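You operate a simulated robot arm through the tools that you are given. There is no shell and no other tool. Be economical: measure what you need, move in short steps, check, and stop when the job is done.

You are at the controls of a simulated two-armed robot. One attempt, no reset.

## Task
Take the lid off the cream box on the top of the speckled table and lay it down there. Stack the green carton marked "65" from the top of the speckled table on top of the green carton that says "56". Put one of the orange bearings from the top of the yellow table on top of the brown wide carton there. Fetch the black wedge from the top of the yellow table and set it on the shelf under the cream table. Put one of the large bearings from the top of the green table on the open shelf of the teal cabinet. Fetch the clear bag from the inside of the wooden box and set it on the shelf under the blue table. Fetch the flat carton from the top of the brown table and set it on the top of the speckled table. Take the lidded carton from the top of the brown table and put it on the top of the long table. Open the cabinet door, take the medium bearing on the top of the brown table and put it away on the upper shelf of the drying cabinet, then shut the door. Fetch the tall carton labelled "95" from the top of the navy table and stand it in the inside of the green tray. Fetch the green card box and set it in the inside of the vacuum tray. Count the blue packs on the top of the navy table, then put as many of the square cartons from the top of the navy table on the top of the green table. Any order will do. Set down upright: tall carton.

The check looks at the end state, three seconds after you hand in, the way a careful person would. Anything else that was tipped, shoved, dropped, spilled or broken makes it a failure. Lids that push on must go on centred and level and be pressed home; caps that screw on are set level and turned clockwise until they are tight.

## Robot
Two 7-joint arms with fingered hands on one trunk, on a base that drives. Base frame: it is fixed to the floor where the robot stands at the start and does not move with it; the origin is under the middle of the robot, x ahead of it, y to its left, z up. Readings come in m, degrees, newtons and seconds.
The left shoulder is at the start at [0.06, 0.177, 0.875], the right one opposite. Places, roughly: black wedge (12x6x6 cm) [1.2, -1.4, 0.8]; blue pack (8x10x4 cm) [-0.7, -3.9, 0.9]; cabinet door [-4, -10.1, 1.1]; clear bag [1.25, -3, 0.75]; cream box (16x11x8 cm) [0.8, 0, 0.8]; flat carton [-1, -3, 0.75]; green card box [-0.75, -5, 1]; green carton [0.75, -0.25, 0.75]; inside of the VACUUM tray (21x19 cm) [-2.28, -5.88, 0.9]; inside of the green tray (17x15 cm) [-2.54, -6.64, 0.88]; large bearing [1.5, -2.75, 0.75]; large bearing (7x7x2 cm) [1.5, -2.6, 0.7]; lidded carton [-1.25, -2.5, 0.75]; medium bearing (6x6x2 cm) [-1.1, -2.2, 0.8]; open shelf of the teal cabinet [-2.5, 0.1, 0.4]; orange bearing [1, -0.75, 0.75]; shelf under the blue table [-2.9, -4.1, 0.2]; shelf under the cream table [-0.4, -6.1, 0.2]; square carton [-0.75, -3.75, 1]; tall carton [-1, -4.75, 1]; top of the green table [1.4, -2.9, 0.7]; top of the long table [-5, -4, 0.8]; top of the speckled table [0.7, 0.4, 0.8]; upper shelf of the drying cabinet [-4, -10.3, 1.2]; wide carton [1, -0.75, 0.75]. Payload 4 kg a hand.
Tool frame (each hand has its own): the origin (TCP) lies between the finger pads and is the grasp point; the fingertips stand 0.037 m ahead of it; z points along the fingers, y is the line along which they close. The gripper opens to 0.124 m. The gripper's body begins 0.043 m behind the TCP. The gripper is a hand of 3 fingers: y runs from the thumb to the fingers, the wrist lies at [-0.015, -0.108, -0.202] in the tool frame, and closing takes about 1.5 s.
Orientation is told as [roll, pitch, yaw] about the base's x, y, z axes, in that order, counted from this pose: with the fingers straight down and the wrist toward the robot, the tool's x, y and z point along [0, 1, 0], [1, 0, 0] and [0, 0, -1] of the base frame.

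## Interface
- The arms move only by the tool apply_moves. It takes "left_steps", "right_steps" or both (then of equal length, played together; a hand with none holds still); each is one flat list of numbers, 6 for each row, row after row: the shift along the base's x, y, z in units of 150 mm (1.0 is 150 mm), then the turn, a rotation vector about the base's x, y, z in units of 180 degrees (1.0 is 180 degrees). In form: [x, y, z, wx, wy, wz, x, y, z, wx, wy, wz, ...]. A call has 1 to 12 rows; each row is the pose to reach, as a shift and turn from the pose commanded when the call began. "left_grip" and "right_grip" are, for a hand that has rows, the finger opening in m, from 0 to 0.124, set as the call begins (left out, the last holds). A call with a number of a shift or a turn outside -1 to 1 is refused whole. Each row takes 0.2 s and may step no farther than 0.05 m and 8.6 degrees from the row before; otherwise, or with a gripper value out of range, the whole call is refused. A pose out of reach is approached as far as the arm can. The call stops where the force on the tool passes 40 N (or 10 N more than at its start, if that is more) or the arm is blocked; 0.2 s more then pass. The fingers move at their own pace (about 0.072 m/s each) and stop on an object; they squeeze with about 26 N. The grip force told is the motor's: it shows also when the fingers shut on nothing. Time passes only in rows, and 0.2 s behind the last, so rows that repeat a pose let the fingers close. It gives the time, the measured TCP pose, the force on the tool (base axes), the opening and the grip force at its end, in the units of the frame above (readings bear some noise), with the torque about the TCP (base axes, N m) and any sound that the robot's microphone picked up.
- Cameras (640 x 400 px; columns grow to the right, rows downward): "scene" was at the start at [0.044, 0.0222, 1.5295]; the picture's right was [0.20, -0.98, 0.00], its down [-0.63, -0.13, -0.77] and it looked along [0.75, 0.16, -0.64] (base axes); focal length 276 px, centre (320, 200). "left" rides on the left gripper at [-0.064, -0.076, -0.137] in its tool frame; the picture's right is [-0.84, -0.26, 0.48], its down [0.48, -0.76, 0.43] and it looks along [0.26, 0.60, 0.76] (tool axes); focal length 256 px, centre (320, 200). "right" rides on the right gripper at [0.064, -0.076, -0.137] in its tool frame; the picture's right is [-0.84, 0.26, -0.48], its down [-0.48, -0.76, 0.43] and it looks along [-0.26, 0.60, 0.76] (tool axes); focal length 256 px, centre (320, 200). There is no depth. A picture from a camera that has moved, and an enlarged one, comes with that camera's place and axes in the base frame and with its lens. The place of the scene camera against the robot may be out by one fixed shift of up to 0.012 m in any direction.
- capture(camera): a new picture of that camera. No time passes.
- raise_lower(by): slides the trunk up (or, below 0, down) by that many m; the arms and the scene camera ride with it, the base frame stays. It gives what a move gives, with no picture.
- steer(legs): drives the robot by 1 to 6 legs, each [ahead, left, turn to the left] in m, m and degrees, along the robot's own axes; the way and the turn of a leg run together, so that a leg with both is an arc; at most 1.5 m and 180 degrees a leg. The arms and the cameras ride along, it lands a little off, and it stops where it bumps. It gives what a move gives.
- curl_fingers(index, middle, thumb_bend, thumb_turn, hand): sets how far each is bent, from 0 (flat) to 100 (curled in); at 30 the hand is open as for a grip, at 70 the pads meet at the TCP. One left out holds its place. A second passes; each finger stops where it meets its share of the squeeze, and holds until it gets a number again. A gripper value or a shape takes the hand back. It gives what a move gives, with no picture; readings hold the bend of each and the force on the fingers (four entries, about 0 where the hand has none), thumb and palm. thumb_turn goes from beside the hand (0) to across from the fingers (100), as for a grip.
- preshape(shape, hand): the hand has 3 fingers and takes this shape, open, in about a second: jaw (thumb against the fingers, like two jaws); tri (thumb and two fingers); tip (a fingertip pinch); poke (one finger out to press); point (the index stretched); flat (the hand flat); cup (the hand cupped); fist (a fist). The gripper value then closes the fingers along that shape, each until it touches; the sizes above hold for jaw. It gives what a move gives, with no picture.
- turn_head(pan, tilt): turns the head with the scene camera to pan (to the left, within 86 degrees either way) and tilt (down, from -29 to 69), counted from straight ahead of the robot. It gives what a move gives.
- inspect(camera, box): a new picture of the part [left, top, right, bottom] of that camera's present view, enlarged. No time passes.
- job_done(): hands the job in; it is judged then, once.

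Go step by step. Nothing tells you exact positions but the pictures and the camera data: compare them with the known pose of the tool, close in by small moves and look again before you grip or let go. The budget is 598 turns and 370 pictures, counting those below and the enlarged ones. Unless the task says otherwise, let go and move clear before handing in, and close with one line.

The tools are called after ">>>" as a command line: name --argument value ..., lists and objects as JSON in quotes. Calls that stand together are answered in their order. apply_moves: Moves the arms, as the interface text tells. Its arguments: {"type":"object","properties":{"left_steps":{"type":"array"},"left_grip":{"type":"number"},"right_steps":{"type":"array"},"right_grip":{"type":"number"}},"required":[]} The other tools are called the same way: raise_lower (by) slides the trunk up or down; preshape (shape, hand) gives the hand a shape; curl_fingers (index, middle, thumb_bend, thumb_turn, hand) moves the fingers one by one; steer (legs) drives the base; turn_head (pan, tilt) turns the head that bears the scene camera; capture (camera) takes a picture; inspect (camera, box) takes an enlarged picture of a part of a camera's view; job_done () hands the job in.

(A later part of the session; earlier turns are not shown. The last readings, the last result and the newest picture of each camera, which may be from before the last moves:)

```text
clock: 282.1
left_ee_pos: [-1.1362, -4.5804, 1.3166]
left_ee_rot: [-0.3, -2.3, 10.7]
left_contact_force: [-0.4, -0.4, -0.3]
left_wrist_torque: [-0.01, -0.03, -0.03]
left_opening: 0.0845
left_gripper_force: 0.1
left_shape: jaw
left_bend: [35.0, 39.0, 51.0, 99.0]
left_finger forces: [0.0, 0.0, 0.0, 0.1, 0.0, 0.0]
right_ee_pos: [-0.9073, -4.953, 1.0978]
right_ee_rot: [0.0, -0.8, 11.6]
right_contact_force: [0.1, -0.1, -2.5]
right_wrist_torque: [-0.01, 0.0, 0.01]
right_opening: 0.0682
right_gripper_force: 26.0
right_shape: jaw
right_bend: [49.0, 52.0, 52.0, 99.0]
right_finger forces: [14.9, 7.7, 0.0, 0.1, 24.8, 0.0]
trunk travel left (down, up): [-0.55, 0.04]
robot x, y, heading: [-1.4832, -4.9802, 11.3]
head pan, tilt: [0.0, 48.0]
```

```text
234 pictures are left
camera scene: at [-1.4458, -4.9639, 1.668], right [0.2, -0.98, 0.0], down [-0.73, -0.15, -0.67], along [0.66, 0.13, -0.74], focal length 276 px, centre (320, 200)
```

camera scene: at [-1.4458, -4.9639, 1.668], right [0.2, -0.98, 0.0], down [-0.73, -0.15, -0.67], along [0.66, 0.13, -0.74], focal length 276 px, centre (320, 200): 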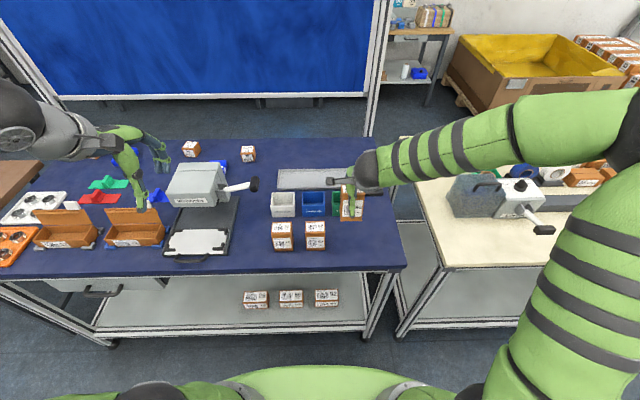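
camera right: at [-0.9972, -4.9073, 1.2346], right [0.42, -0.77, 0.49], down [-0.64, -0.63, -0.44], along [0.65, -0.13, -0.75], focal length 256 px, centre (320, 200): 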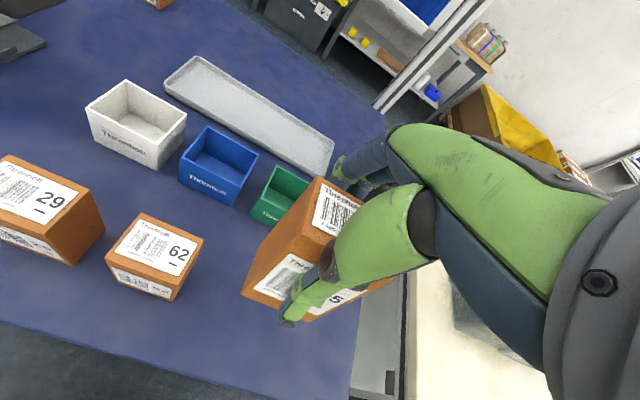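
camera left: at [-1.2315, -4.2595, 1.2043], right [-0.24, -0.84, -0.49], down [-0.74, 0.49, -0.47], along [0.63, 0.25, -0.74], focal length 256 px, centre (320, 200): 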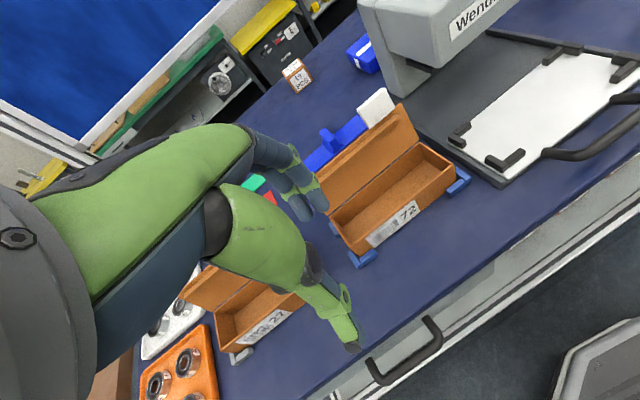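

>>> apply_moves --right_steps '[0, 0, 0.3, 0, 0, 0, 0, -0.1, 0.6, 0, 0, 0, -0.1, -0.3, 0.8, 0, 0, 0, -0.2, -0.6, 0.9, 0, 0, 0, -0.4, -0.8, 1, 0, 0, 0, -0.6, -1, 1, 0, 0, 0]'

>>> apply_moves --right_steps '[-0.1, -0.25, 0, 0, 0, 0, -0.2, -0.5, 0, 0, 0, 0, -0.4, -0.7, 0, 0, 0, 0, -0.4, -0.7, 0, 0, 0, 0, -0.4, -0.7, 0, 0, 0, 0]' --left_steps '[0.25, -0.2, 0, 0, 0, 0, 0.5, -0.4, -0.05, 0, 0, 0, 0.75, -0.6, -0.1, 0, 0, 0, 0.9, -0.85, -0.15, 0, 0, 0, 1, -1, -0.2, 0, 0, 0]' --left_grip 0.09

>>> apply_moves --left_steps '[0.25, -0.2, 0, 0, 0, 0, 0.5, -0.4, 0, 0, 0, 0, 0.75, -0.6, -0.05, 0, 0, 0, 1, -0.8, -0.1, 0, 0, 0, 1, -1, -0.2, 0, 0, 0]'

>>> capture --camera "left"

>>> capture --camera "scene"

```text
clock: 283.5
left_ee_pos: [-1.1369, -4.5811, 1.3172]
left_ee_rot: [-0.3, -2.3, 10.7]
left_contact_force: [-0.6, 0.1, -0.7]
left_wrist_torque: [-0.01, 0.01, 0.01]
left_opening: 0.085
left_gripper_force: 0.0
left_shape: jaw
left_bend: [35.0, 39.0, 51.0, 99.0]
left_finger forces: [0.0, 0.0, 0.1, 0.1, 0.0, 0.0]
right_ee_pos: [-0.9966, -5.1024, 1.2469]
right_ee_rot: [0.1, -0.9, 11.7]
right_contact_force: [-0.8, -0.4, -3.4]
right_wrist_torque: [0.04, -0.02, -0.01]
right_opening: 0.068
right_gripper_force: 26.0
right_shape: jaw
right_bend: [49.0, 52.0, 52.0, 99.0]
right_finger forces: [14.9, 7.5, 0.0, 0.1, 24.2, 0.0]
trunk travel left (down, up): [-0.55, 0.04]
robot x, y, heading: [-1.4849, -4.9778, 11.8]
head pan, tilt: [0.0, 48.0]
```

```text
clock: 284.7
left_ee_pos: [-0.9847, -4.7303, 1.2898]
left_ee_rot: [-0.2, -2.3, 10.6]
left_contact_force: [0.0, -0.3, 0.1]
left_wrist_torque: [-0.04, 0.01, 0.0]
left_opening: 0.0899
left_gripper_force: 0.0
left_shape: jaw
left_bend: [34.0, 37.0, 49.0, 99.0]
left_finger forces: [0.0, 0.1, 0.0, 0.1, 0.0, 0.0]
right_ee_pos: [-1.0576, -5.207, 1.2445]
right_ee_rot: [0.0, -0.7, 11.6]
right_contact_force: [-0.4, 0.3, -2.8]
right_wrist_torque: [0.04, -0.02, 0.01]
right_opening: 0.068
right_gripper_force: 26.1
right_shape: jaw
right_bend: [49.0, 52.0, 52.0, 99.0]
right_finger forces: [14.8, 7.5, 0.1, 0.0, 23.7, 0.0]
trunk travel left (down, up): [-0.55, 0.04]
robot x, y, heading: [-1.4855, -4.9748, 11.4]
head pan, tilt: [0.0, 48.0]
```

```text
clock: 285.9
left_ee_pos: [-0.8384, -4.8844, 1.2583]
left_ee_rot: [-0.2, -2.3, 10.8]
left_contact_force: [0.4, -0.4, -0.3]
left_wrist_torque: [0.03, 0.01, -0.01]
left_opening: 0.0898
left_gripper_force: 0.0
left_shape: jaw
left_bend: [34.0, 37.0, 49.0, 99.0]
left_finger forces: [0.1, 0.1, 0.1, 0.0, 0.0, 0.0]
right_ee_pos: [-1.0587, -5.2057, 1.2448]
right_ee_rot: [0.0, -0.7, 11.7]
right_contact_force: [0.0, -0.8, -3.0]
right_wrist_torque: [0.03, 0.01, 0.01]
right_opening: 0.0679
right_gripper_force: 26.2
right_shape: jaw
right_bend: [49.0, 52.0, 52.0, 99.0]
right_finger forces: [14.7, 7.4, 0.0, 0.0, 23.4, 0.0]
trunk travel left (down, up): [-0.55, 0.04]
robot x, y, heading: [-1.4855, -4.9813, 11.3]
head pan, tilt: [0.0, 48.0]
```

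```text
233 pictures are left
camera left: at [-0.9059, -4.9608, 1.3932], right [-0.08, -0.87, -0.49], down [-0.82, 0.34, -0.47], along [0.57, 0.36, -0.74], focal length 256 px, centre (320, 200)
```

left: 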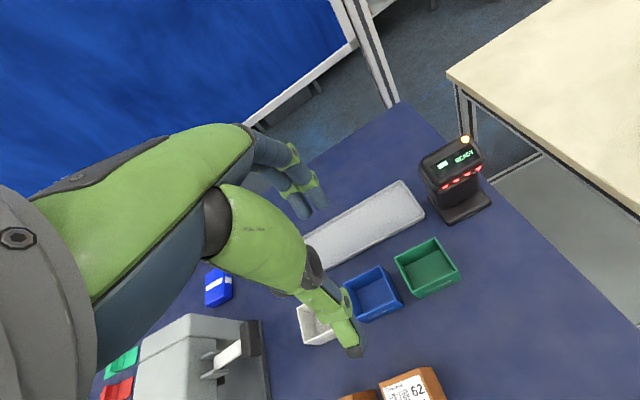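

```text
232 pictures are left
camera scene: at [-1.4455, -4.9654, 1.6681], right [0.2, -0.98, 0.0], down [-0.73, -0.15, -0.67], along [0.66, 0.13, -0.74], focal length 276 px, centre (320, 200)
```

scene: 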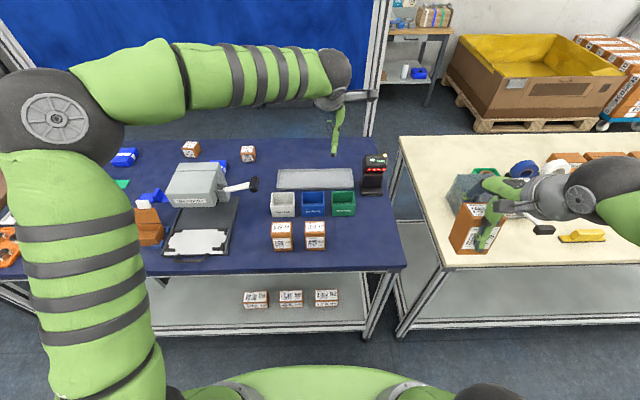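

>>> apply_moves --left_steps '[0.2, -0.07, -0.1, 0, 0, 0, 0.4, -0.14, -0.3, 0, 0, 0, 0.56, -0.2, -0.5, 0, 0, 0, 0.56, -0.2, -0.8, 0, 0, 0, 0.56, -0.2, -1, 0, 0, 0]'

>>> apply_moves --left_steps '[0, 0, -0.3, 0, 0, 0, 0, 0, -0.55, 0, 0, 0]'

>>> capture --camera "left"

>>> inspect --camera "scene" --box '[260, 150, 400, 260]'

```text
clock: 287.1
left_ee_pos: [-0.7498, -4.9123, 1.1043]
left_ee_rot: [-0.3, -2.2, 10.7]
left_contact_force: [-0.1, -0.5, 0.0]
left_wrist_torque: [-0.01, -0.01, 0.01]
left_opening: 0.0898
left_gripper_force: 0.1
left_shape: jaw
left_bend: [34.0, 37.0, 49.0, 99.0]
left_finger forces: [0.0, 0.1, 0.1, 0.1, 0.1, 0.1]
right_ee_pos: [-1.0587, -5.2058, 1.2451]
right_ee_rot: [0.0, -0.7, 11.7]
right_contact_force: [-0.6, 0.8, -2.8]
right_wrist_torque: [-0.01, 0.04, 0.02]
right_opening: 0.0682
right_gripper_force: 25.8
right_shape: jaw
right_bend: [49.0, 52.0, 52.0, 99.0]
right_finger forces: [14.7, 7.4, 0.1, 0.1, 23.3, 0.1]
trunk travel left (down, up): [-0.55, 0.04]
robot x, y, heading: [-1.4835, -4.9794, 11.4]
head pan, tilt: [0.0, 48.0]
```

```text
clock: 287.7
left_ee_pos: [-0.7524, -4.9102, 1.0244]
left_ee_rot: [-0.2, -2.2, 10.7]
left_contact_force: [-0.4, -0.1, -0.1]
left_wrist_torque: [0.0, 0.0, -0.01]
left_opening: 0.0897
left_gripper_force: 0.0
left_shape: jaw
left_bend: [34.0, 37.0, 49.0, 99.0]
left_finger forces: [0.0, 0.1, 0.0, 0.1, 0.0, 0.0]
right_ee_pos: [-1.0589, -5.2063, 1.2465]
right_ee_rot: [0.0, -0.7, 11.7]
right_contact_force: [0.5, 0.0, -2.6]
right_wrist_torque: [0.0, 0.02, -0.02]
right_opening: 0.068
right_gripper_force: 26.4
right_shape: jaw
right_bend: [49.0, 52.0, 52.0, 99.0]
right_finger forces: [14.6, 7.3, 0.0, 0.1, 23.4, 0.0]
trunk travel left (down, up): [-0.55, 0.04]
robot x, y, heading: [-1.481, -4.9786, 11.7]
head pan, tilt: [0.0, 48.0]
```

```text
231 pictures are left
camera left: at [-0.8192, -4.9891, 1.1579], right [-0.08, -0.87, -0.49], down [-0.82, 0.34, -0.47], along [0.57, 0.36, -0.74], focal length 256 px, centre (320, 200)
```

left: 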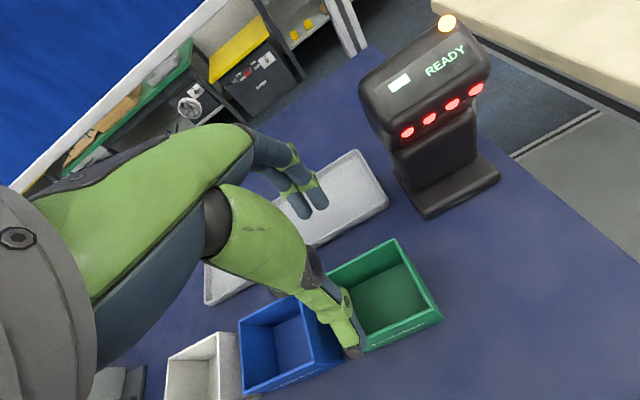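

```text
3.64 times, centred on (330, 205) of scene
camera zoom: at [-1.4447, -4.9643, 1.6681], right [0.2, -0.98, 0.0], down [-0.73, -0.15, -0.67], along [0.66, 0.13, -0.74], focal length 1006 px, centre (284, 182)
```

zoom: 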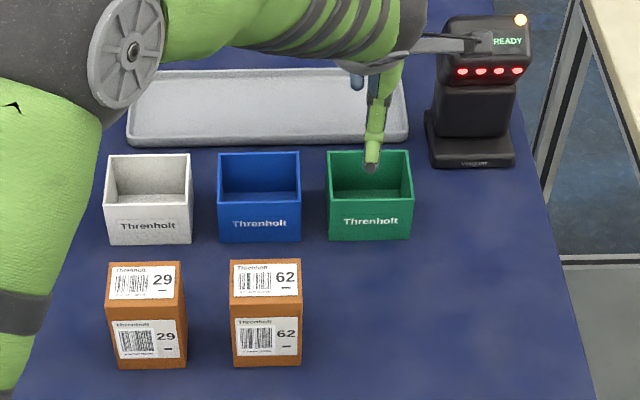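

>>> apply_moves --left_steps '[-0.065, -0.08, 0, 0, 0, 0, -0.065, -0.08, -0.2, 0, 0, 0, -0.065, -0.08, -0.4, 0, 0, 0, -0.065, -0.08, -0.55, 0, 0, 0, -0.065, -0.08, -0.66, 0, 0, 0, -0.065, -0.08, -0.66, 0, 0, 0]' --left_grip 0.124

>>> capture --camera "left"

```text
clock: 289.1
left_ee_pos: [-0.7621, -4.9234, 0.9253]
left_ee_rot: [-0.3, -2.3, 10.7]
left_contact_force: [0.6, -0.1, -0.1]
left_wrist_torque: [0.0, 0.01, 0.01]
left_opening: 0.1235
left_gripper_force: 0.0
left_shape: jaw
left_bend: [30.0, 30.0, 30.0, 98.0]
left_finger forces: [0.0, 0.0, 0.0, 0.0, 0.1, 0.0]
right_ee_pos: [-1.0579, -5.206, 1.2452]
right_ee_rot: [-0.1, -0.7, 11.6]
right_contact_force: [-0.6, 0.9, -2.4]
right_wrist_torque: [0.0, 0.0, -0.01]
right_opening: 0.0678
right_gripper_force: 25.9
right_shape: jaw
right_bend: [49.0, 52.0, 52.0, 99.0]
right_finger forces: [14.7, 7.6, 0.0, 0.1, 23.2, 0.1]
trunk travel left (down, up): [-0.55, 0.04]
robot x, y, heading: [-1.4846, -4.976, 11.4]
head pan, tilt: [0.0, 48.0]
```

```text
229 pictures are left
camera left: at [-0.8293, -4.9995, 1.0605], right [-0.08, -0.87, -0.49], down [-0.82, 0.34, -0.47], along [0.57, 0.36, -0.74], focal length 256 px, centre (320, 200)
```

left: 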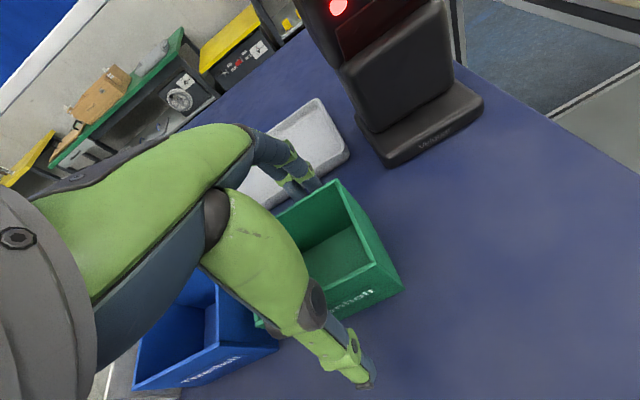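

>>> apply_moves --left_steps '[0, 0, 0, 0, 0, 0, 0, 0, 0, 0, 0, 0, 0, 0, 0, 0, 0, 0, 0, 0, 0, 0, 0, 0, 0, 0, 0, 0, 0, 0, 0, 0, 0, 0, 0, 0]' --left_grip 0.05

>>> apply_moves --left_steps '[0, 0, 0.05, 0, 0, 0, 0, 0, 0.15, 0, 0, 0, 0, 0, 0.4, 0, 0, 0, 0, 0, 0.7, 0, 0, 0, 0, 0, 1, 0, 0, 0]'

>>> capture --camera "left"

```text
clock: 290.5
left_ee_pos: [-0.7623, -4.9234, 0.9252]
left_ee_rot: [-0.3, -2.2, 10.6]
left_contact_force: [-1.1, -0.1, 10.2]
left_wrist_torque: [0.04, -0.39, -0.01]
left_opening: 0.0854
left_gripper_force: 26.1
left_shape: jaw
left_bend: [37.0, 41.0, 48.0, 99.0]
left_finger forces: [18.0, 9.6, 0.0, 0.0, 29.7, 0.0]
right_ee_pos: [-1.0597, -5.2059, 1.2463]
right_ee_rot: [-0.1, -0.6, 11.8]
right_contact_force: [-0.7, -0.4, -3.2]
right_wrist_torque: [-0.01, -0.02, 0.01]
right_opening: 0.0678
right_gripper_force: 26.1
right_shape: jaw
right_bend: [49.0, 52.0, 52.0, 99.0]
right_finger forces: [14.8, 7.4, 0.1, 0.0, 23.2, 0.0]
trunk travel left (down, up): [-0.55, 0.04]
robot x, y, heading: [-1.4861, -4.9816, 11.5]
head pan, tilt: [0.0, 48.0]
```

```text
clock: 291.7
left_ee_pos: [-0.7631, -4.9243, 1.0754]
left_ee_rot: [-0.2, -2.1, 10.7]
left_contact_force: [0.1, -0.2, -0.7]
left_wrist_torque: [0.04, 0.01, 0.02]
left_opening: 0.0856
left_gripper_force: 26.1
left_shape: jaw
left_bend: [38.0, 41.0, 48.0, 99.0]
left_finger forces: [17.0, 8.6, 0.1, 0.0, 25.7, 0.0]
right_ee_pos: [-1.0579, -5.2051, 1.2461]
right_ee_rot: [-0.2, -0.6, 11.8]
right_contact_force: [0.0, 0.3, -2.4]
right_wrist_torque: [0.04, -0.02, 0.0]
right_opening: 0.0681
right_gripper_force: 26.6
right_shape: jaw
right_bend: [49.0, 52.0, 52.0, 99.0]
right_finger forces: [14.7, 7.2, 0.1, 0.1, 23.2, 0.0]
trunk travel left (down, up): [-0.55, 0.04]
robot x, y, heading: [-1.4852, -4.9779, 11.6]
head pan, tilt: [0.0, 48.0]
```

```text
228 pictures are left
camera left: at [-0.8297, -5.0007, 1.2117], right [-0.08, -0.87, -0.49], down [-0.82, 0.34, -0.47], along [0.57, 0.36, -0.74], focal length 256 px, centre (320, 200)
```

left: 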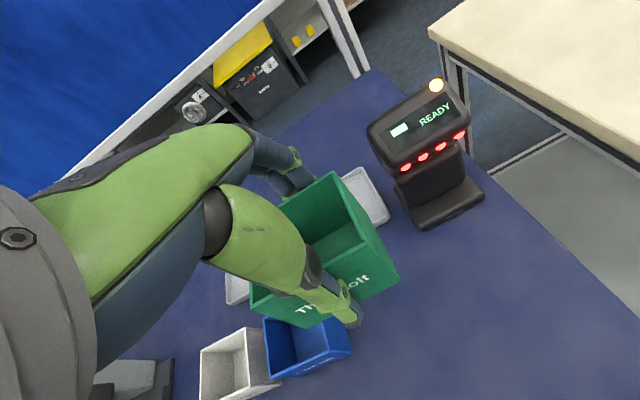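

>>> apply_moves --left_steps '[0, 0, 0.3, 0, 0, 0, -0.1, 0.05, 0.6, 0, 0, 0, -0.35, 0.15, 0.75, 0, 0, 0, -0.6, 0.3, 0.9, 0, 0, 0, -0.85, 0.45, 1, 0, 0, 0, -1, 0.6, 1, 0, 0, 0]'

>>> apply_moves --left_steps '[-0.2, 0.2, 0, 0, 0, 0, -0.4, 0.4, 0.1, 0, 0, 0, -0.6, 0.6, 0.2, 0, 0, 0, -0.7, 0.8, 0.3, 0, 0, 0]' --right_steps '[0, 0, 0.1, 0, 0, 0, 0, 0, 0.2, 0, 0, 0, 0, 0, 0.3, 0, 0, 0, 0, 0, 0.4, 0, 0, 0]'

>>> steer --legs '[[-0.2, -0.5, 0], [0, 0, -90], [0, 0, -89]]'

>>> turn_head --pan 0 --tilt 38

>>> capture --camera "scene"

```text
clock: 293.1
left_ee_pos: [-0.9128, -4.8323, 1.2274]
left_ee_rot: [-0.2, -2.3, 10.6]
left_contact_force: [0.6, 0.1, -0.7]
left_wrist_torque: [0.01, 0.02, 0.02]
left_opening: 0.0852
left_gripper_force: 25.7
left_shape: jaw
left_bend: [38.0, 41.0, 48.0, 99.0]
left_finger forces: [16.5, 8.4, 0.0, 0.1, 24.9, 0.0]
right_ee_pos: [-1.0585, -5.205, 1.2459]
right_ee_rot: [-0.1, -0.7, 11.7]
right_contact_force: [0.8, -0.4, -1.9]
right_wrist_torque: [0.01, -0.01, -0.02]
right_opening: 0.0678
right_gripper_force: 26.3
right_shape: jaw
right_bend: [49.0, 52.0, 52.0, 99.0]
right_finger forces: [14.6, 7.3, 0.1, 0.1, 23.0, 0.0]
trunk travel left (down, up): [-0.55, 0.04]
robot x, y, heading: [-1.4853, -4.9779, 11.5]
head pan, tilt: [0.0, 48.0]
```

```text
clock: 294.1
left_ee_pos: [-1.0168, -4.7118, 1.2714]
left_ee_rot: [-0.1, -2.2, 10.7]
left_contact_force: [0.9, -0.1, -0.8]
left_wrist_torque: [0.0, -0.04, 0.01]
left_opening: 0.0852
left_gripper_force: 26.3
left_shape: jaw
left_bend: [38.0, 41.0, 48.0, 99.0]
left_finger forces: [16.4, 8.3, 0.0, 0.0, 24.7, 0.0]
right_ee_pos: [-1.0597, -5.2066, 1.3058]
right_ee_rot: [-0.2, -0.7, 11.6]
right_contact_force: [0.6, -0.5, -2.3]
right_wrist_torque: [0.02, 0.02, -0.03]
right_opening: 0.068
right_gripper_force: 26.3
right_shape: jaw
right_bend: [49.0, 52.0, 52.0, 99.0]
right_finger forces: [14.6, 7.3, 0.0, 0.0, 22.7, 0.0]
trunk travel left (down, up): [-0.55, 0.04]
robot x, y, heading: [-1.4816, -4.9772, 11.5]
head pan, tilt: [0.0, 48.0]
```

```text
clock: 304.8
left_ee_pos: [-2.04, -5.7877, 1.2715]
left_ee_rot: [-0.2, -2.2, -168.1]
left_contact_force: [0.2, 0.0, -0.8]
left_wrist_torque: [0.0, -0.03, -0.02]
left_opening: 0.0848
left_gripper_force: 25.7
left_shape: jaw
left_bend: [38.0, 42.0, 48.0, 99.0]
left_finger forces: [15.6, 7.9, 0.0, 0.0, 23.2, 0.0]
right_ee_pos: [-2.0077, -5.2927, 1.3048]
right_ee_rot: [0.0, -0.8, -167.1]
right_contact_force: [-0.1, -0.1, -2.6]
right_wrist_torque: [0.01, 0.01, 0.03]
right_opening: 0.0679
right_gripper_force: 26.1
right_shape: jaw
right_bend: [49.0, 52.0, 52.0, 99.0]
right_finger forces: [14.2, 6.9, 0.0, 0.1, 21.3, 0.0]
trunk travel left (down, up): [-0.55, 0.04]
robot x, y, heading: [-1.5782, -5.5109, -167.1]
head pan, tilt: [0.0, 48.0]
```

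```text
clock: 305.5
left_ee_pos: [-2.0391, -5.7893, 1.2707]
left_ee_rot: [-0.2, -2.2, -168.1]
left_contact_force: [-0.3, 0.5, 0.0]
left_wrist_torque: [-0.03, -0.03, -0.01]
left_opening: 0.0848
left_gripper_force: 26.4
left_shape: jaw
left_bend: [38.0, 42.0, 48.0, 99.0]
left_finger forces: [15.6, 7.8, 0.0, 0.1, 23.3, 0.0]
right_ee_pos: [-2.0089, -5.2924, 1.3056]
right_ee_rot: [-0.1, -0.7, -167.0]
right_contact_force: [0.5, -0.1, -2.8]
right_wrist_torque: [-0.02, 0.0, 0.0]
right_opening: 0.0674
right_gripper_force: 26.1
right_shape: jaw
right_bend: [49.0, 52.0, 52.0, 99.0]
right_finger forces: [14.0, 6.9, 0.1, 0.0, 21.3, 0.1]
trunk travel left (down, up): [-0.55, 0.04]
robot x, y, heading: [-1.5776, -5.5131, -167.0]
head pan, tilt: [0.0, 38.0]
```

```text
227 pictures are left
camera scene: at [-1.6425, -5.5203, 1.6824], right [-0.22, 0.98, 0.0], down [0.6, 0.14, -0.79], along [-0.77, -0.17, -0.62], focal length 276 px, centre (320, 200)
```

scene: 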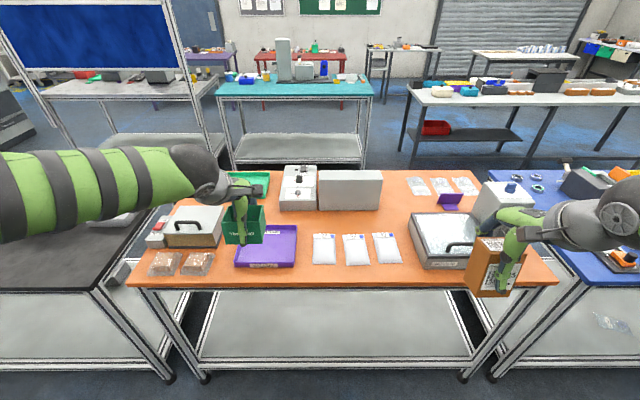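

>>> inspect --camera "scene" --box '[120, 150, 420, 300]'

>>> capture --camera "left"

```text
2.13 times, centred on (270, 225) of scene
camera zoom: at [-1.6425, -5.5203, 1.6824], right [-0.22, 0.98, 0.0], down [0.6, 0.14, -0.79], along [-0.77, -0.17, -0.62], focal length 590 px, centre (427, 147)
```

zoom: 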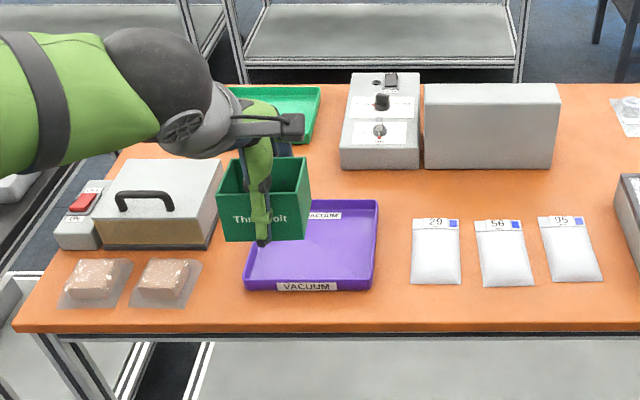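

```text
225 pictures are left
camera left: at [-1.9724, -5.7106, 1.4061], right [0.06, 0.87, -0.49], down [0.83, -0.32, -0.47], along [-0.56, -0.38, -0.74], focal length 256 px, centre (320, 200)
```

left: 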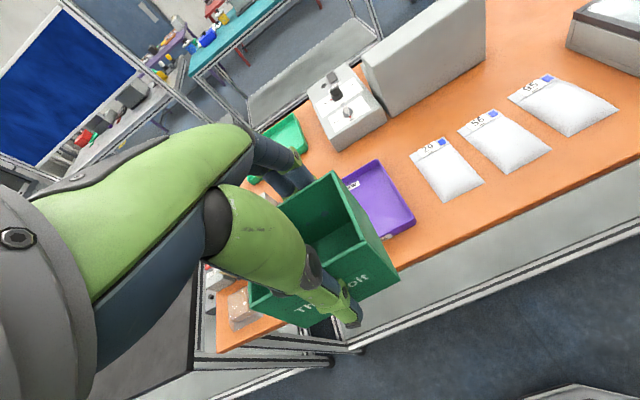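

>>> turn_head --pan 45 --tilt 35

>>> capture --camera "scene"

```text
clock: 306.6
left_ee_pos: [-2.0395, -5.7902, 1.2704]
left_ee_rot: [-0.2, -2.1, -168.1]
left_contact_force: [-0.8, -0.3, 0.5]
left_wrist_torque: [0.0, 0.0, -0.01]
left_opening: 0.0846
left_gripper_force: 25.4
left_shape: jaw
left_bend: [38.0, 42.0, 48.0, 99.0]
left_finger forces: [15.5, 7.8, 0.1, 0.0, 23.2, 0.1]
right_ee_pos: [-2.0085, -5.2934, 1.3062]
right_ee_rot: [-0.1, -0.7, -167.1]
right_contact_force: [0.2, -0.4, -1.8]
right_wrist_torque: [-0.02, -0.02, 0.0]
right_opening: 0.0676
right_gripper_force: 26.5
right_shape: jaw
right_bend: [49.0, 52.0, 52.0, 99.0]
right_finger forces: [14.1, 6.9, 0.0, 0.1, 21.3, 0.0]
trunk travel left (down, up): [-0.55, 0.04]
robot x, y, heading: [-1.5769, -5.5125, -167.1]
head pan, tilt: [45.0, 35.0]
```

```text
224 pictures are left
camera scene: at [-1.6054, -5.5756, 1.687], right [-0.85, 0.53, 0.0], down [0.31, 0.48, -0.82], along [-0.44, -0.69, -0.57], focal length 276 px, centre (320, 200)
```

scene: 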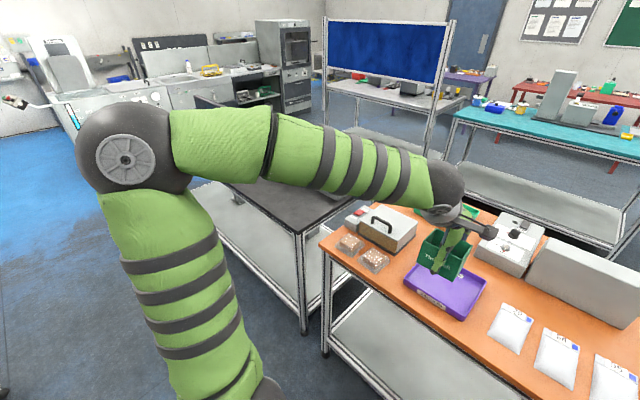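

>>> apply_moves --left_steps '[-0.25, -0.1, 0, 0, 0, 0, -0.5, -0.2, 0, 0, 0, 0, -0.75, -0.3, 0, 0, 0, 0, -1, -0.4, 0, 0, 0, 0]'

>>> apply_moves --left_steps '[-0.25, -0.05, -0.15, 0, 0, 0, -0.5, -0.1, -0.3, 0, 0, 0, -0.75, -0.15, -0.45, 0, 0, 0, -0.9, -0.19, -0.65, 0, 0, 0, -0.9, -0.19, -0.9, 0, 0, 0]'

>>> turn_head --pan 15 --tilt 40

>>> capture --camera "left"

>>> capture --camera "scene"

```text
clock: 307.6
left_ee_pos: [-2.1911, -5.8517, 1.2692]
left_ee_rot: [-0.3, -2.1, -168.2]
left_contact_force: [-0.2, 0.4, -0.5]
left_wrist_torque: [0.02, 0.01, 0.0]
left_opening: 0.0847
left_gripper_force: 25.9
left_shape: jaw
left_bend: [38.0, 42.0, 48.0, 99.0]
left_finger forces: [15.5, 7.8, 0.0, 0.0, 23.3, 0.1]
right_ee_pos: [-2.0083, -5.2943, 1.3056]
right_ee_rot: [-0.2, -0.6, -167.1]
right_contact_force: [-0.7, -0.1, -2.2]
right_wrist_torque: [-0.01, -0.02, 0.01]
right_opening: 0.0677
right_gripper_force: 26.6
right_shape: jaw
right_bend: [49.0, 52.0, 52.0, 99.0]
right_finger forces: [14.2, 6.8, 0.0, 0.0, 21.2, 0.1]
trunk travel left (down, up): [-0.55, 0.04]
robot x, y, heading: [-1.58, -5.5143, -166.9]
head pan, tilt: [45.0, 35.0]
```

```text
clock: 308.8
left_ee_pos: [-2.3247, -5.8787, 1.1347]
left_ee_rot: [-0.3, -2.2, -168.0]
left_contact_force: [-1.1, 0.0, -0.4]
left_wrist_torque: [0.0, 0.04, -0.02]
left_opening: 0.0847
left_gripper_force: 26.0
left_shape: jaw
left_bend: [38.0, 42.0, 48.0, 99.0]
left_finger forces: [15.4, 7.7, 0.0, 0.1, 23.1, 0.0]
right_ee_pos: [-2.0095, -5.293, 1.3053]
right_ee_rot: [0.0, -0.7, -167.0]
right_contact_force: [0.2, -0.6, -2.6]
right_wrist_torque: [-0.01, -0.02, 0.01]
right_opening: 0.0675
right_gripper_force: 25.7
right_shape: jaw
right_bend: [49.0, 52.0, 52.0, 99.0]
right_finger forces: [14.1, 6.8, 0.0, 0.1, 21.2, 0.0]
trunk travel left (down, up): [-0.55, 0.04]
robot x, y, heading: [-1.5732, -5.511, -167.0]
head pan, tilt: [45.0, 35.0]
```

```text
clock: 309.8
left_ee_pos: [-2.3238, -5.8783, 1.1365]
left_ee_rot: [-0.1, -2.2, -168.0]
left_contact_force: [-0.4, 0.4, 0.2]
left_wrist_torque: [-0.03, -0.03, 0.02]
left_opening: 0.0845
left_gripper_force: 25.8
left_shape: jaw
left_bend: [38.0, 42.0, 48.0, 99.0]
left_finger forces: [15.4, 7.8, 0.0, 0.0, 23.3, 0.1]
right_ee_pos: [-2.0083, -5.2928, 1.3058]
right_ee_rot: [0.0, -0.8, -167.1]
right_contact_force: [-0.1, 0.6, -2.4]
right_wrist_torque: [0.02, 0.0, -0.02]
right_opening: 0.0673
right_gripper_force: 26.2
right_shape: jaw
right_bend: [49.0, 52.0, 52.0, 99.0]
right_finger forces: [14.1, 6.8, 0.1, 0.0, 21.1, 0.0]
trunk travel left (down, up): [-0.55, 0.04]
robot x, y, heading: [-1.5782, -5.5117, -167.2]
head pan, tilt: [15.0, 40.0]
```

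```text
223 pictures are left
camera left: at [-2.257, -5.7997, 1.2703], right [0.06, 0.87, -0.49], down [0.83, -0.32, -0.47], along [-0.56, -0.38, -0.74], focal length 256 px, centre (320, 200)
```

left: 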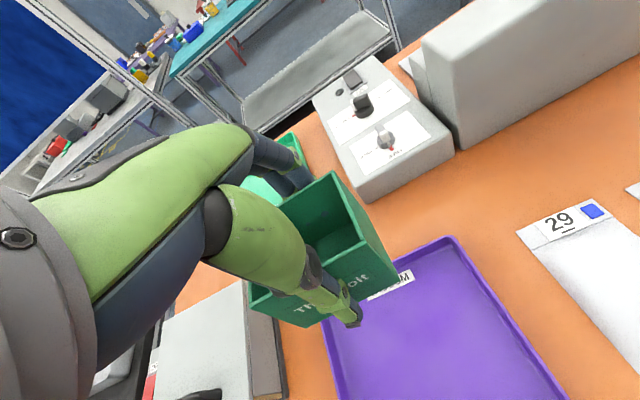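

```text
222 pictures are left
camera scene: at [-1.6336, -5.5409, 1.6795], right [-0.47, 0.88, 0.0], down [0.57, 0.3, -0.77], along [-0.68, -0.36, -0.64], focal length 276 px, centre (320, 200)
```

scene: 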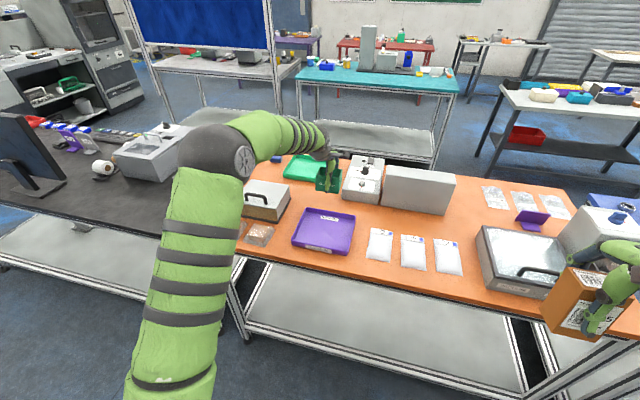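

>>> apply_moves --left_steps '[0.14, 0.03, 0, 0, 0, 0, 0.14, 0.03, -0.3, 0, 0, 0, 0.14, 0.03, -0.6, 0, 0, 0, 0.14, 0.03, -0.9, 0, 0, 0, 0.14, 0.03, -1, 0, 0, 0]'

>>> capture --camera "left"

>>> inspect --camera "scene" --box '[230, 130, 430, 260]'

```text
clock: 311.0
left_ee_pos: [-2.3039, -5.8728, 0.9836]
left_ee_rot: [-0.3, -2.3, -168.0]
left_contact_force: [0.9, 0.3, -0.1]
left_wrist_torque: [-0.01, 0.0, -0.02]
left_opening: 0.0848
left_gripper_force: 26.1
left_shape: jaw
left_bend: [38.0, 42.0, 48.0, 99.0]
left_finger forces: [15.3, 7.8, 0.0, 0.0, 23.1, 0.0]
right_ee_pos: [-2.0096, -5.2938, 1.3053]
right_ee_rot: [0.1, -0.7, -167.1]
right_contact_force: [-1.1, 0.4, -2.2]
right_wrist_torque: [-0.02, 0.01, 0.02]
right_opening: 0.0677
right_gripper_force: 25.8
right_shape: jaw
right_bend: [49.0, 52.0, 52.0, 99.0]
right_finger forces: [14.1, 6.8, 0.1, 0.0, 21.1, 0.0]
trunk travel left (down, up): [-0.55, 0.04]
robot x, y, heading: [-1.5779, -5.5127, -167.2]
head pan, tilt: [15.0, 40.0]
```

```text
221 pictures are left
camera left: at [-2.2369, -5.7948, 1.1187], right [0.06, 0.87, -0.49], down [0.83, -0.32, -0.47], along [-0.56, -0.38, -0.74], focal length 256 px, centre (320, 200)
```

left: 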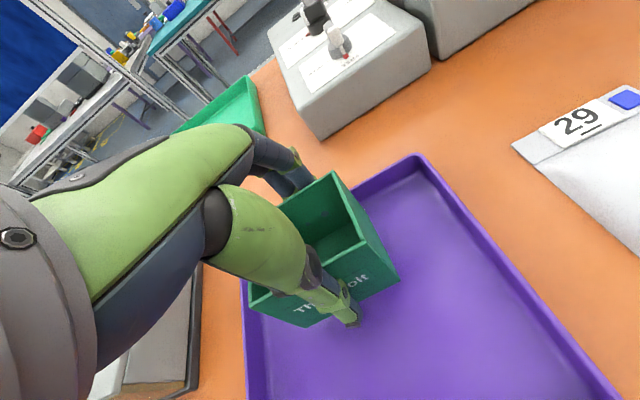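

```text
3.08 times, centred on (330, 195) of scene
camera zoom: at [-1.6334, -5.5408, 1.6795], right [-0.47, 0.88, 0.0], down [0.57, 0.3, -0.77], along [-0.68, -0.36, -0.64], focal length 851 px, centre (289, 215)
```

zoom: 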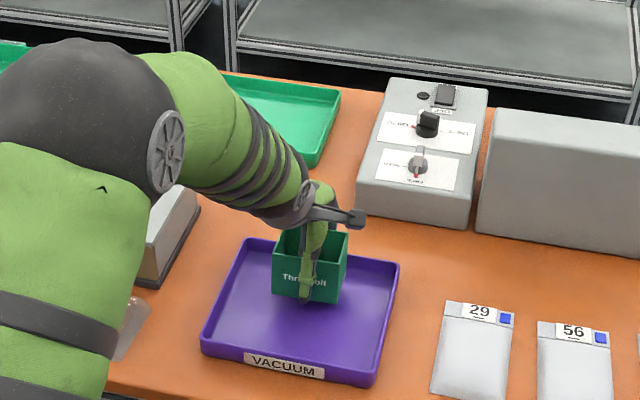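

>>> apply_moves --left_steps '[0, 0, -0.1, 0, 0, 0, 0, 0, -0.18, 0, 0, 0, 0, 0, -0.24, 0, 0, 0, 0, 0, -0.29, 0, 0, 0, 0, 0, -0.33, 0, 0, 0, 0, 0, -0.37, 0, 0, 0, 0, 0, -0.41, 0, 0, 0]'

>>> capture --camera "left"

```text
clock: 311.9
left_ee_pos: [-2.3103, -5.873, 0.959]
left_ee_rot: [-0.4, -3.6, -167.9]
left_contact_force: [5.2, 0.7, 22.5]
left_wrist_torque: [-0.08, 0.61, 0.04]
left_opening: 0.0842
left_gripper_force: 26.4
left_shape: jaw
left_bend: [38.0, 42.0, 47.0, 99.0]
left_finger forces: [15.5, 8.2, 0.0, 0.0, 30.1, 0.0]
right_ee_pos: [-2.006, -5.2926, 1.3055]
right_ee_rot: [-0.1, -0.7, -167.0]
right_contact_force: [-0.6, -0.9, -2.8]
right_wrist_torque: [0.03, -0.04, 0.03]
right_opening: 0.0677
right_gripper_force: 26.1
right_shape: jaw
right_bend: [49.0, 52.0, 52.0, 99.0]
right_finger forces: [14.2, 6.9, 0.1, 0.0, 21.1, 0.1]
trunk travel left (down, up): [-0.55, 0.04]
robot x, y, heading: [-1.5786, -5.5099, -166.9]
head pan, tilt: [15.0, 40.0]
stopped in row 4 (left hand): the force on the tool passed its limit at 43 N (the readings are from after the stop); the commanded pose is now the measured one
```

```text
219 pictures are left
camera left: at [-2.2392, -5.795, 1.093], right [0.05, 0.87, -0.49], down [0.81, -0.32, -0.49], along [-0.58, -0.38, -0.72], focal length 256 px, centre (320, 200)
```

left: 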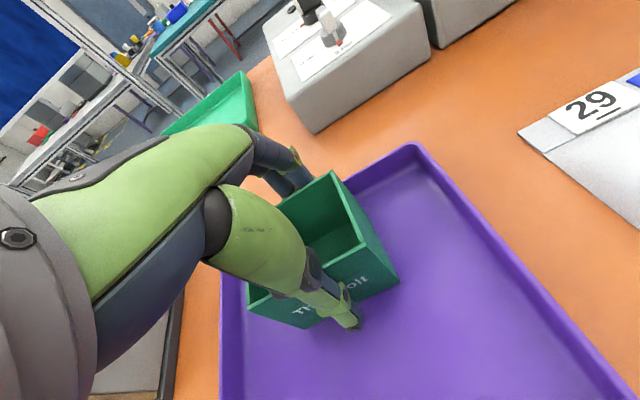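

>>> inspect --camera "scene" --box '[270, 180, 390, 260]'

```text
5.00 times, centred on (330, 220) of scene
camera zoom: at [-1.6321, -5.5403, 1.6797], right [-0.47, 0.88, 0.0], down [0.57, 0.3, -0.77], along [-0.68, -0.36, -0.64], focal length 1383 px, centre (270, 100)
```

zoom: 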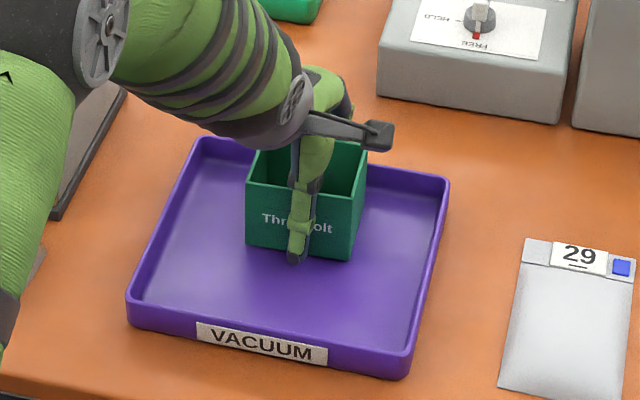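

>>> apply_moves --left_steps '[0, 0, 0.08, 0, 0, 0, 0.1, 0.02, 0.13, 0.004, -0.018, 0, 0.2, 0.045, 0.13, 0.004, -0.018, 0, 0.2, 0.045, 0.06, 0.004, -0.018, 0, 0.2, 0.045, 0.02, 0.004, -0.018, 0, 0.2, 0.045, -0.01, 0.004, -0.018, 0]'

>>> inspect --camera "scene" --box '[270, 180, 390, 260]'

```text
clock: 313.4
left_ee_pos: [-2.2828, -5.8669, 0.9605]
left_ee_rot: [-0.6, -0.7, -168.1]
left_contact_force: [4.9, 0.8, 22.3]
left_wrist_torque: [-0.13, 0.59, -0.01]
left_opening: 0.0839
left_gripper_force: 25.3
left_shape: jaw
left_bend: [38.0, 42.0, 47.0, 99.0]
left_finger forces: [15.1, 8.2, 0.0, 0.0, 30.3, 0.0]
right_ee_pos: [-2.0069, -5.2936, 1.3058]
right_ee_rot: [-0.1, -0.7, -166.9]
right_contact_force: [0.3, 0.0, -2.1]
right_wrist_torque: [0.02, -0.03, 0.01]
right_opening: 0.0676
right_gripper_force: 26.0
right_shape: jaw
right_bend: [49.0, 52.0, 52.0, 99.0]
right_finger forces: [14.2, 6.9, 0.1, 0.0, 21.1, 0.0]
trunk travel left (down, up): [-0.55, 0.04]
robot x, y, heading: [-1.5768, -5.5098, -167.3]
head pan, tilt: [15.0, 40.0]
stopped in row 6 (left hand): the force on the tool passed its limit at 42 N (the readings are from after the stop); the commanded pose is now the measured one
```

```text
5.00 times, centred on (330, 220) of scene
camera zoom: at [-1.6318, -5.5402, 1.6794], right [-0.47, 0.88, 0.0], down [0.57, 0.3, -0.77], along [-0.68, -0.36, -0.64], focal length 1383 px, centre (270, 100)
```

zoom: 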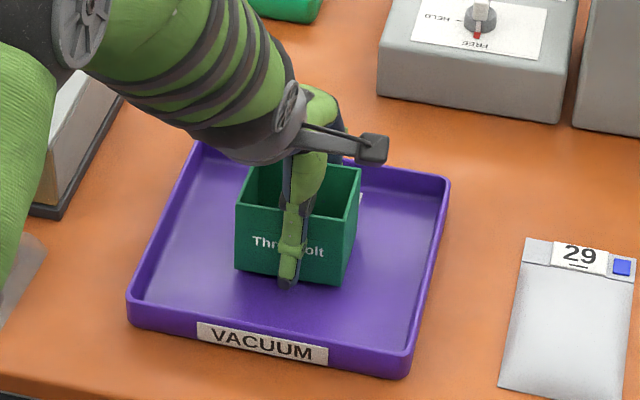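

>>> apply_moves --left_steps '[0, 0, 0.02, 0, 0, 0, 0, 0, 0.02, 0, 0, 0, 0, 0, 0.02, 0, 0, 0, 0, 0, 0.02, 0, 0, 0, 0, 0, 0.02, 0, 0, 0]' --left_grip 0.124

>>> apply_moves --left_steps '[0, 0, 0.15, 0, 0, 0, 0, 0, 0.4, 0, 0, 0, 0, 0, 0.7, 0, 0, 0, 0, 0, 1, 0, 0, 0]'

>>> apply_moves --left_steps '[0, 0, 0.3, 0, 0, 0, 0.1, 0, 0.6, 0, 0, 0, 0.3, 0.1, 0.8, 0, 0, 0, 0.6, 0.15, 0.9, 0, 0, 0, 0.9, 0.2, 1, 0, 0, 0]'

>>> turn_head --pan 30 --tilt 38

>>> capture --camera "scene"

```text
clock: 314.6
left_ee_pos: [-2.28, -5.8675, 0.9597]
left_ee_rot: [-0.6, -0.2, -168.1]
left_contact_force: [-1.1, 0.0, -0.2]
left_wrist_torque: [-0.02, 0.04, 0.01]
left_opening: 0.1238
left_gripper_force: 0.0
left_shape: jaw
left_bend: [30.0, 30.0, 30.0, 98.0]
left_finger forces: [0.0, 0.0, 0.0, 0.0, 0.0, 0.1]
right_ee_pos: [-2.0082, -5.2931, 1.3054]
right_ee_rot: [-0.1, -0.6, -167.0]
right_contact_force: [-0.1, -0.8, -2.9]
right_wrist_torque: [0.04, 0.02, 0.0]
right_opening: 0.0676
right_gripper_force: 25.9
right_shape: jaw
right_bend: [49.0, 52.0, 52.0, 99.0]
right_finger forces: [14.0, 6.7, 0.0, 0.0, 21.0, 0.0]
trunk travel left (down, up): [-0.55, 0.04]
robot x, y, heading: [-1.5793, -5.5138, -167.3]
head pan, tilt: [15.0, 40.0]
```

```text
clock: 315.6
left_ee_pos: [-2.2801, -5.8678, 1.1102]
left_ee_rot: [-0.6, -0.3, -168.0]
left_contact_force: [0.2, 0.7, 0.1]
left_wrist_torque: [-0.01, 0.01, 0.03]
left_opening: 0.124
left_gripper_force: 0.0
left_shape: jaw
left_bend: [30.0, 30.0, 30.0, 98.0]
left_finger forces: [0.0, 0.0, 0.0, 0.1, 0.0, 0.1]
right_ee_pos: [-2.0077, -5.2933, 1.3055]
right_ee_rot: [0.0, -0.7, -167.0]
right_contact_force: [1.2, -0.2, -2.1]
right_wrist_torque: [0.02, -0.03, -0.01]
right_opening: 0.0677
right_gripper_force: 25.8
right_shape: jaw
right_bend: [49.0, 52.0, 52.0, 99.0]
right_finger forces: [14.1, 6.8, 0.0, 0.0, 21.1, 0.1]
trunk travel left (down, up): [-0.55, 0.04]
robot x, y, heading: [-1.5766, -5.5114, -167.0]
head pan, tilt: [15.0, 40.0]
```

```text
clock: 316.9
left_ee_pos: [-2.1436, -5.8348, 1.2621]
left_ee_rot: [-0.6, -0.2, -168.0]
left_contact_force: [0.5, 0.3, 0.0]
left_wrist_torque: [-0.03, 0.02, 0.01]
left_opening: 0.1238
left_gripper_force: 0.0
left_shape: jaw
left_bend: [30.0, 30.0, 30.0, 98.0]
left_finger forces: [0.0, 0.0, 0.0, 0.0, 0.1, 0.1]
right_ee_pos: [-2.0075, -5.2934, 1.3064]
right_ee_rot: [-0.1, -0.8, -167.0]
right_contact_force: [0.6, 0.1, -1.8]
right_wrist_torque: [0.0, 0.0, -0.01]
right_opening: 0.0676
right_gripper_force: 25.4
right_shape: jaw
right_bend: [49.0, 52.0, 52.0, 99.0]
right_finger forces: [14.0, 6.8, 0.0, 0.0, 21.1, 0.1]
trunk travel left (down, up): [-0.55, 0.04]
robot x, y, heading: [-1.5766, -5.5132, -167.4]
head pan, tilt: [15.0, 40.0]
```

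```text
clock: 317.6
left_ee_pos: [-2.1459, -5.8356, 1.2619]
left_ee_rot: [-0.6, -0.3, -168.0]
left_contact_force: [-0.3, 0.2, -0.6]
left_wrist_torque: [0.0, 0.0, 0.0]
left_opening: 0.1236
left_gripper_force: 0.1
left_shape: jaw
left_bend: [30.0, 30.0, 30.0, 98.0]
left_finger forces: [0.1, 0.1, 0.0, 0.0, 0.1, 0.1]
right_ee_pos: [-2.0083, -5.293, 1.3058]
right_ee_rot: [-0.1, -0.8, -167.0]
right_contact_force: [-0.1, -0.2, -2.3]
right_wrist_torque: [0.04, 0.03, 0.02]
right_opening: 0.0676
right_gripper_force: 26.1
right_shape: jaw
right_bend: [49.0, 52.0, 52.0, 99.0]
right_finger forces: [14.1, 6.8, 0.1, 0.0, 21.1, 0.0]
trunk travel left (down, up): [-0.55, 0.04]
robot x, y, heading: [-1.5756, -5.5121, -167.4]
head pan, tilt: [30.0, 38.0]
```

```text
216 pictures are left
camera scene: at [-1.621, -5.5597, 1.6825], right [-0.68, 0.73, 0.0], down [0.45, 0.42, -0.79], along [-0.58, -0.54, -0.62], focal length 276 px, centre (320, 200)
```

scene: 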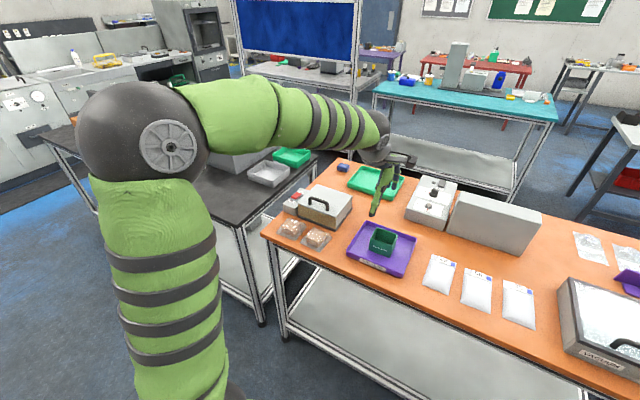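

>>> apply_moves --left_steps '[0.2, -0.08, 0.2, 0, 0, 0, 0.4, -0.16, 0.4, 0, 0, 0, 0.6, -0.24, 0.6, 0, 0, 0, 0.8, -0.32, 0.8, 0, 0, 0, 0.95, -0.34, 1, 0, 0, 0]'

>>> apply_moves --left_steps '[0.2, -0.08, 0.2, 0, 0, 0, 0.4, -0.16, 0.4, 0, 0, 0, 0.6, -0.24, 0.6, 0, 0, 0, 0.75, -0.3, 0.7, 0, 0, 0]'

>>> steer --legs '[[0.05, 0.92, 0]]'

>>> turn_head --pan 0 --tilt 38

>>> capture --camera "scene"

```text
clock: 318.8
left_ee_pos: [-2.0012, -5.8865, 1.4121]
left_ee_rot: [-0.6, -0.4, -167.9]
left_contact_force: [0.3, 0.3, -0.7]
left_wrist_torque: [0.0, -0.01, -0.01]
left_opening: 0.1239
left_gripper_force: 0.0
left_shape: jaw
left_bend: [30.0, 30.0, 30.0, 98.0]
left_finger forces: [0.0, 0.0, 0.0, 0.0, 0.1, 0.0]
right_ee_pos: [-2.0077, -5.2935, 1.3053]
right_ee_rot: [-0.1, -0.6, -167.1]
right_contact_force: [-0.7, 0.1, -2.3]
right_wrist_torque: [0.04, 0.0, 0.03]
right_opening: 0.0677
right_gripper_force: 25.7
right_shape: jaw
right_bend: [49.0, 52.0, 52.0, 99.0]
right_finger forces: [14.0, 6.8, 0.1, 0.0, 20.9, 0.1]
trunk travel left (down, up): [-0.55, 0.04]
robot x, y, heading: [-1.5768, -5.5155, -167.4]
head pan, tilt: [30.0, 38.0]
```

```text
clock: 319.8
left_ee_pos: [-1.8893, -5.9344, 1.5143]
left_ee_rot: [-0.6, -0.3, -168.2]
left_contact_force: [1.4, -0.1, 0.1]
left_wrist_torque: [0.02, 0.0, -0.01]
left_opening: 0.1239
left_gripper_force: 0.1
left_shape: jaw
left_bend: [30.0, 30.0, 30.0, 98.0]
left_finger forces: [0.0, 0.0, 0.0, 0.1, 0.1, 0.0]
right_ee_pos: [-2.0077, -5.2937, 1.3048]
right_ee_rot: [-0.2, -0.7, -167.0]
right_contact_force: [0.4, -1.4, -2.8]
right_wrist_torque: [0.01, -0.01, -0.04]
right_opening: 0.0673
right_gripper_force: 25.7
right_shape: jaw
right_bend: [50.0, 52.0, 52.0, 99.0]
right_finger forces: [14.1, 6.8, 0.0, 0.0, 20.8, 0.0]
trunk travel left (down, up): [-0.55, 0.04]
robot x, y, heading: [-1.5814, -5.5132, -167.3]
head pan, tilt: [30.0, 38.0]
```

```text
clock: 324.6
left_ee_pos: [-1.746, -6.838, 1.5151]
left_ee_rot: [-0.6, -0.1, -168.8]
left_contact_force: [0.4, 0.7, -0.6]
left_wrist_torque: [0.02, -0.02, 0.01]
left_opening: 0.1239
left_gripper_force: 0.1
left_shape: jaw
left_bend: [30.0, 30.0, 30.0, 98.0]
left_finger forces: [0.0, 0.1, 0.0, 0.0, 0.1, 0.0]
right_ee_pos: [-1.8564, -6.196, 1.305]
right_ee_rot: [-0.1, -0.6, -167.8]
right_contact_force: [0.6, -1.4, -2.2]
right_wrist_torque: [0.01, 0.01, -0.03]
right_opening: 0.0674
right_gripper_force: 26.1
right_shape: jaw
right_bend: [50.0, 52.0, 52.0, 99.0]
right_finger forces: [14.0, 6.8, 0.0, 0.0, 20.9, 0.1]
trunk travel left (down, up): [-0.55, 0.04]
robot x, y, heading: [-1.4284, -6.4167, -167.9]
head pan, tilt: [30.0, 38.0]
```

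```text
clock: 325.6
left_ee_pos: [-1.7461, -6.8379, 1.5135]
left_ee_rot: [-0.6, -0.2, -168.9]
left_contact_force: [-0.3, 0.5, -0.7]
left_wrist_torque: [-0.02, 0.0, 0.0]
left_opening: 0.124
left_gripper_force: 0.0
left_shape: jaw
left_bend: [30.0, 30.0, 30.0, 98.0]
left_finger forces: [0.1, 0.0, 0.0, 0.1, 0.0, 0.0]
right_ee_pos: [-1.8556, -6.1959, 1.3054]
right_ee_rot: [-0.1, -0.7, -167.8]
right_contact_force: [0.5, -0.5, -0.9]
right_wrist_torque: [0.01, 0.01, 0.0]
right_opening: 0.0677
right_gripper_force: 26.3
right_shape: jaw
right_bend: [50.0, 52.0, 52.0, 99.0]
right_finger forces: [14.1, 6.8, 0.1, 0.0, 21.0, 0.0]
trunk travel left (down, up): [-0.55, 0.04]
robot x, y, heading: [-1.4301, -6.4207, -168.1]
head pan, tilt: [0.0, 38.0]
```

```text
215 pictures are left
camera scene: at [-1.493, -6.4277, 1.6825], right [-0.21, 0.98, 0.0], down [0.6, 0.13, -0.79], along [-0.77, -0.16, -0.62], focal length 276 px, centre (320, 200)
```

scene: 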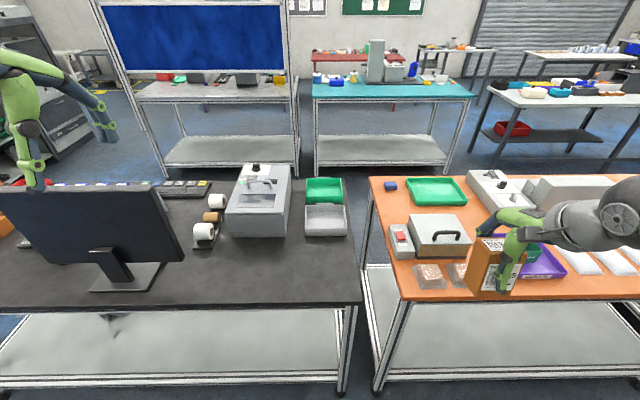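

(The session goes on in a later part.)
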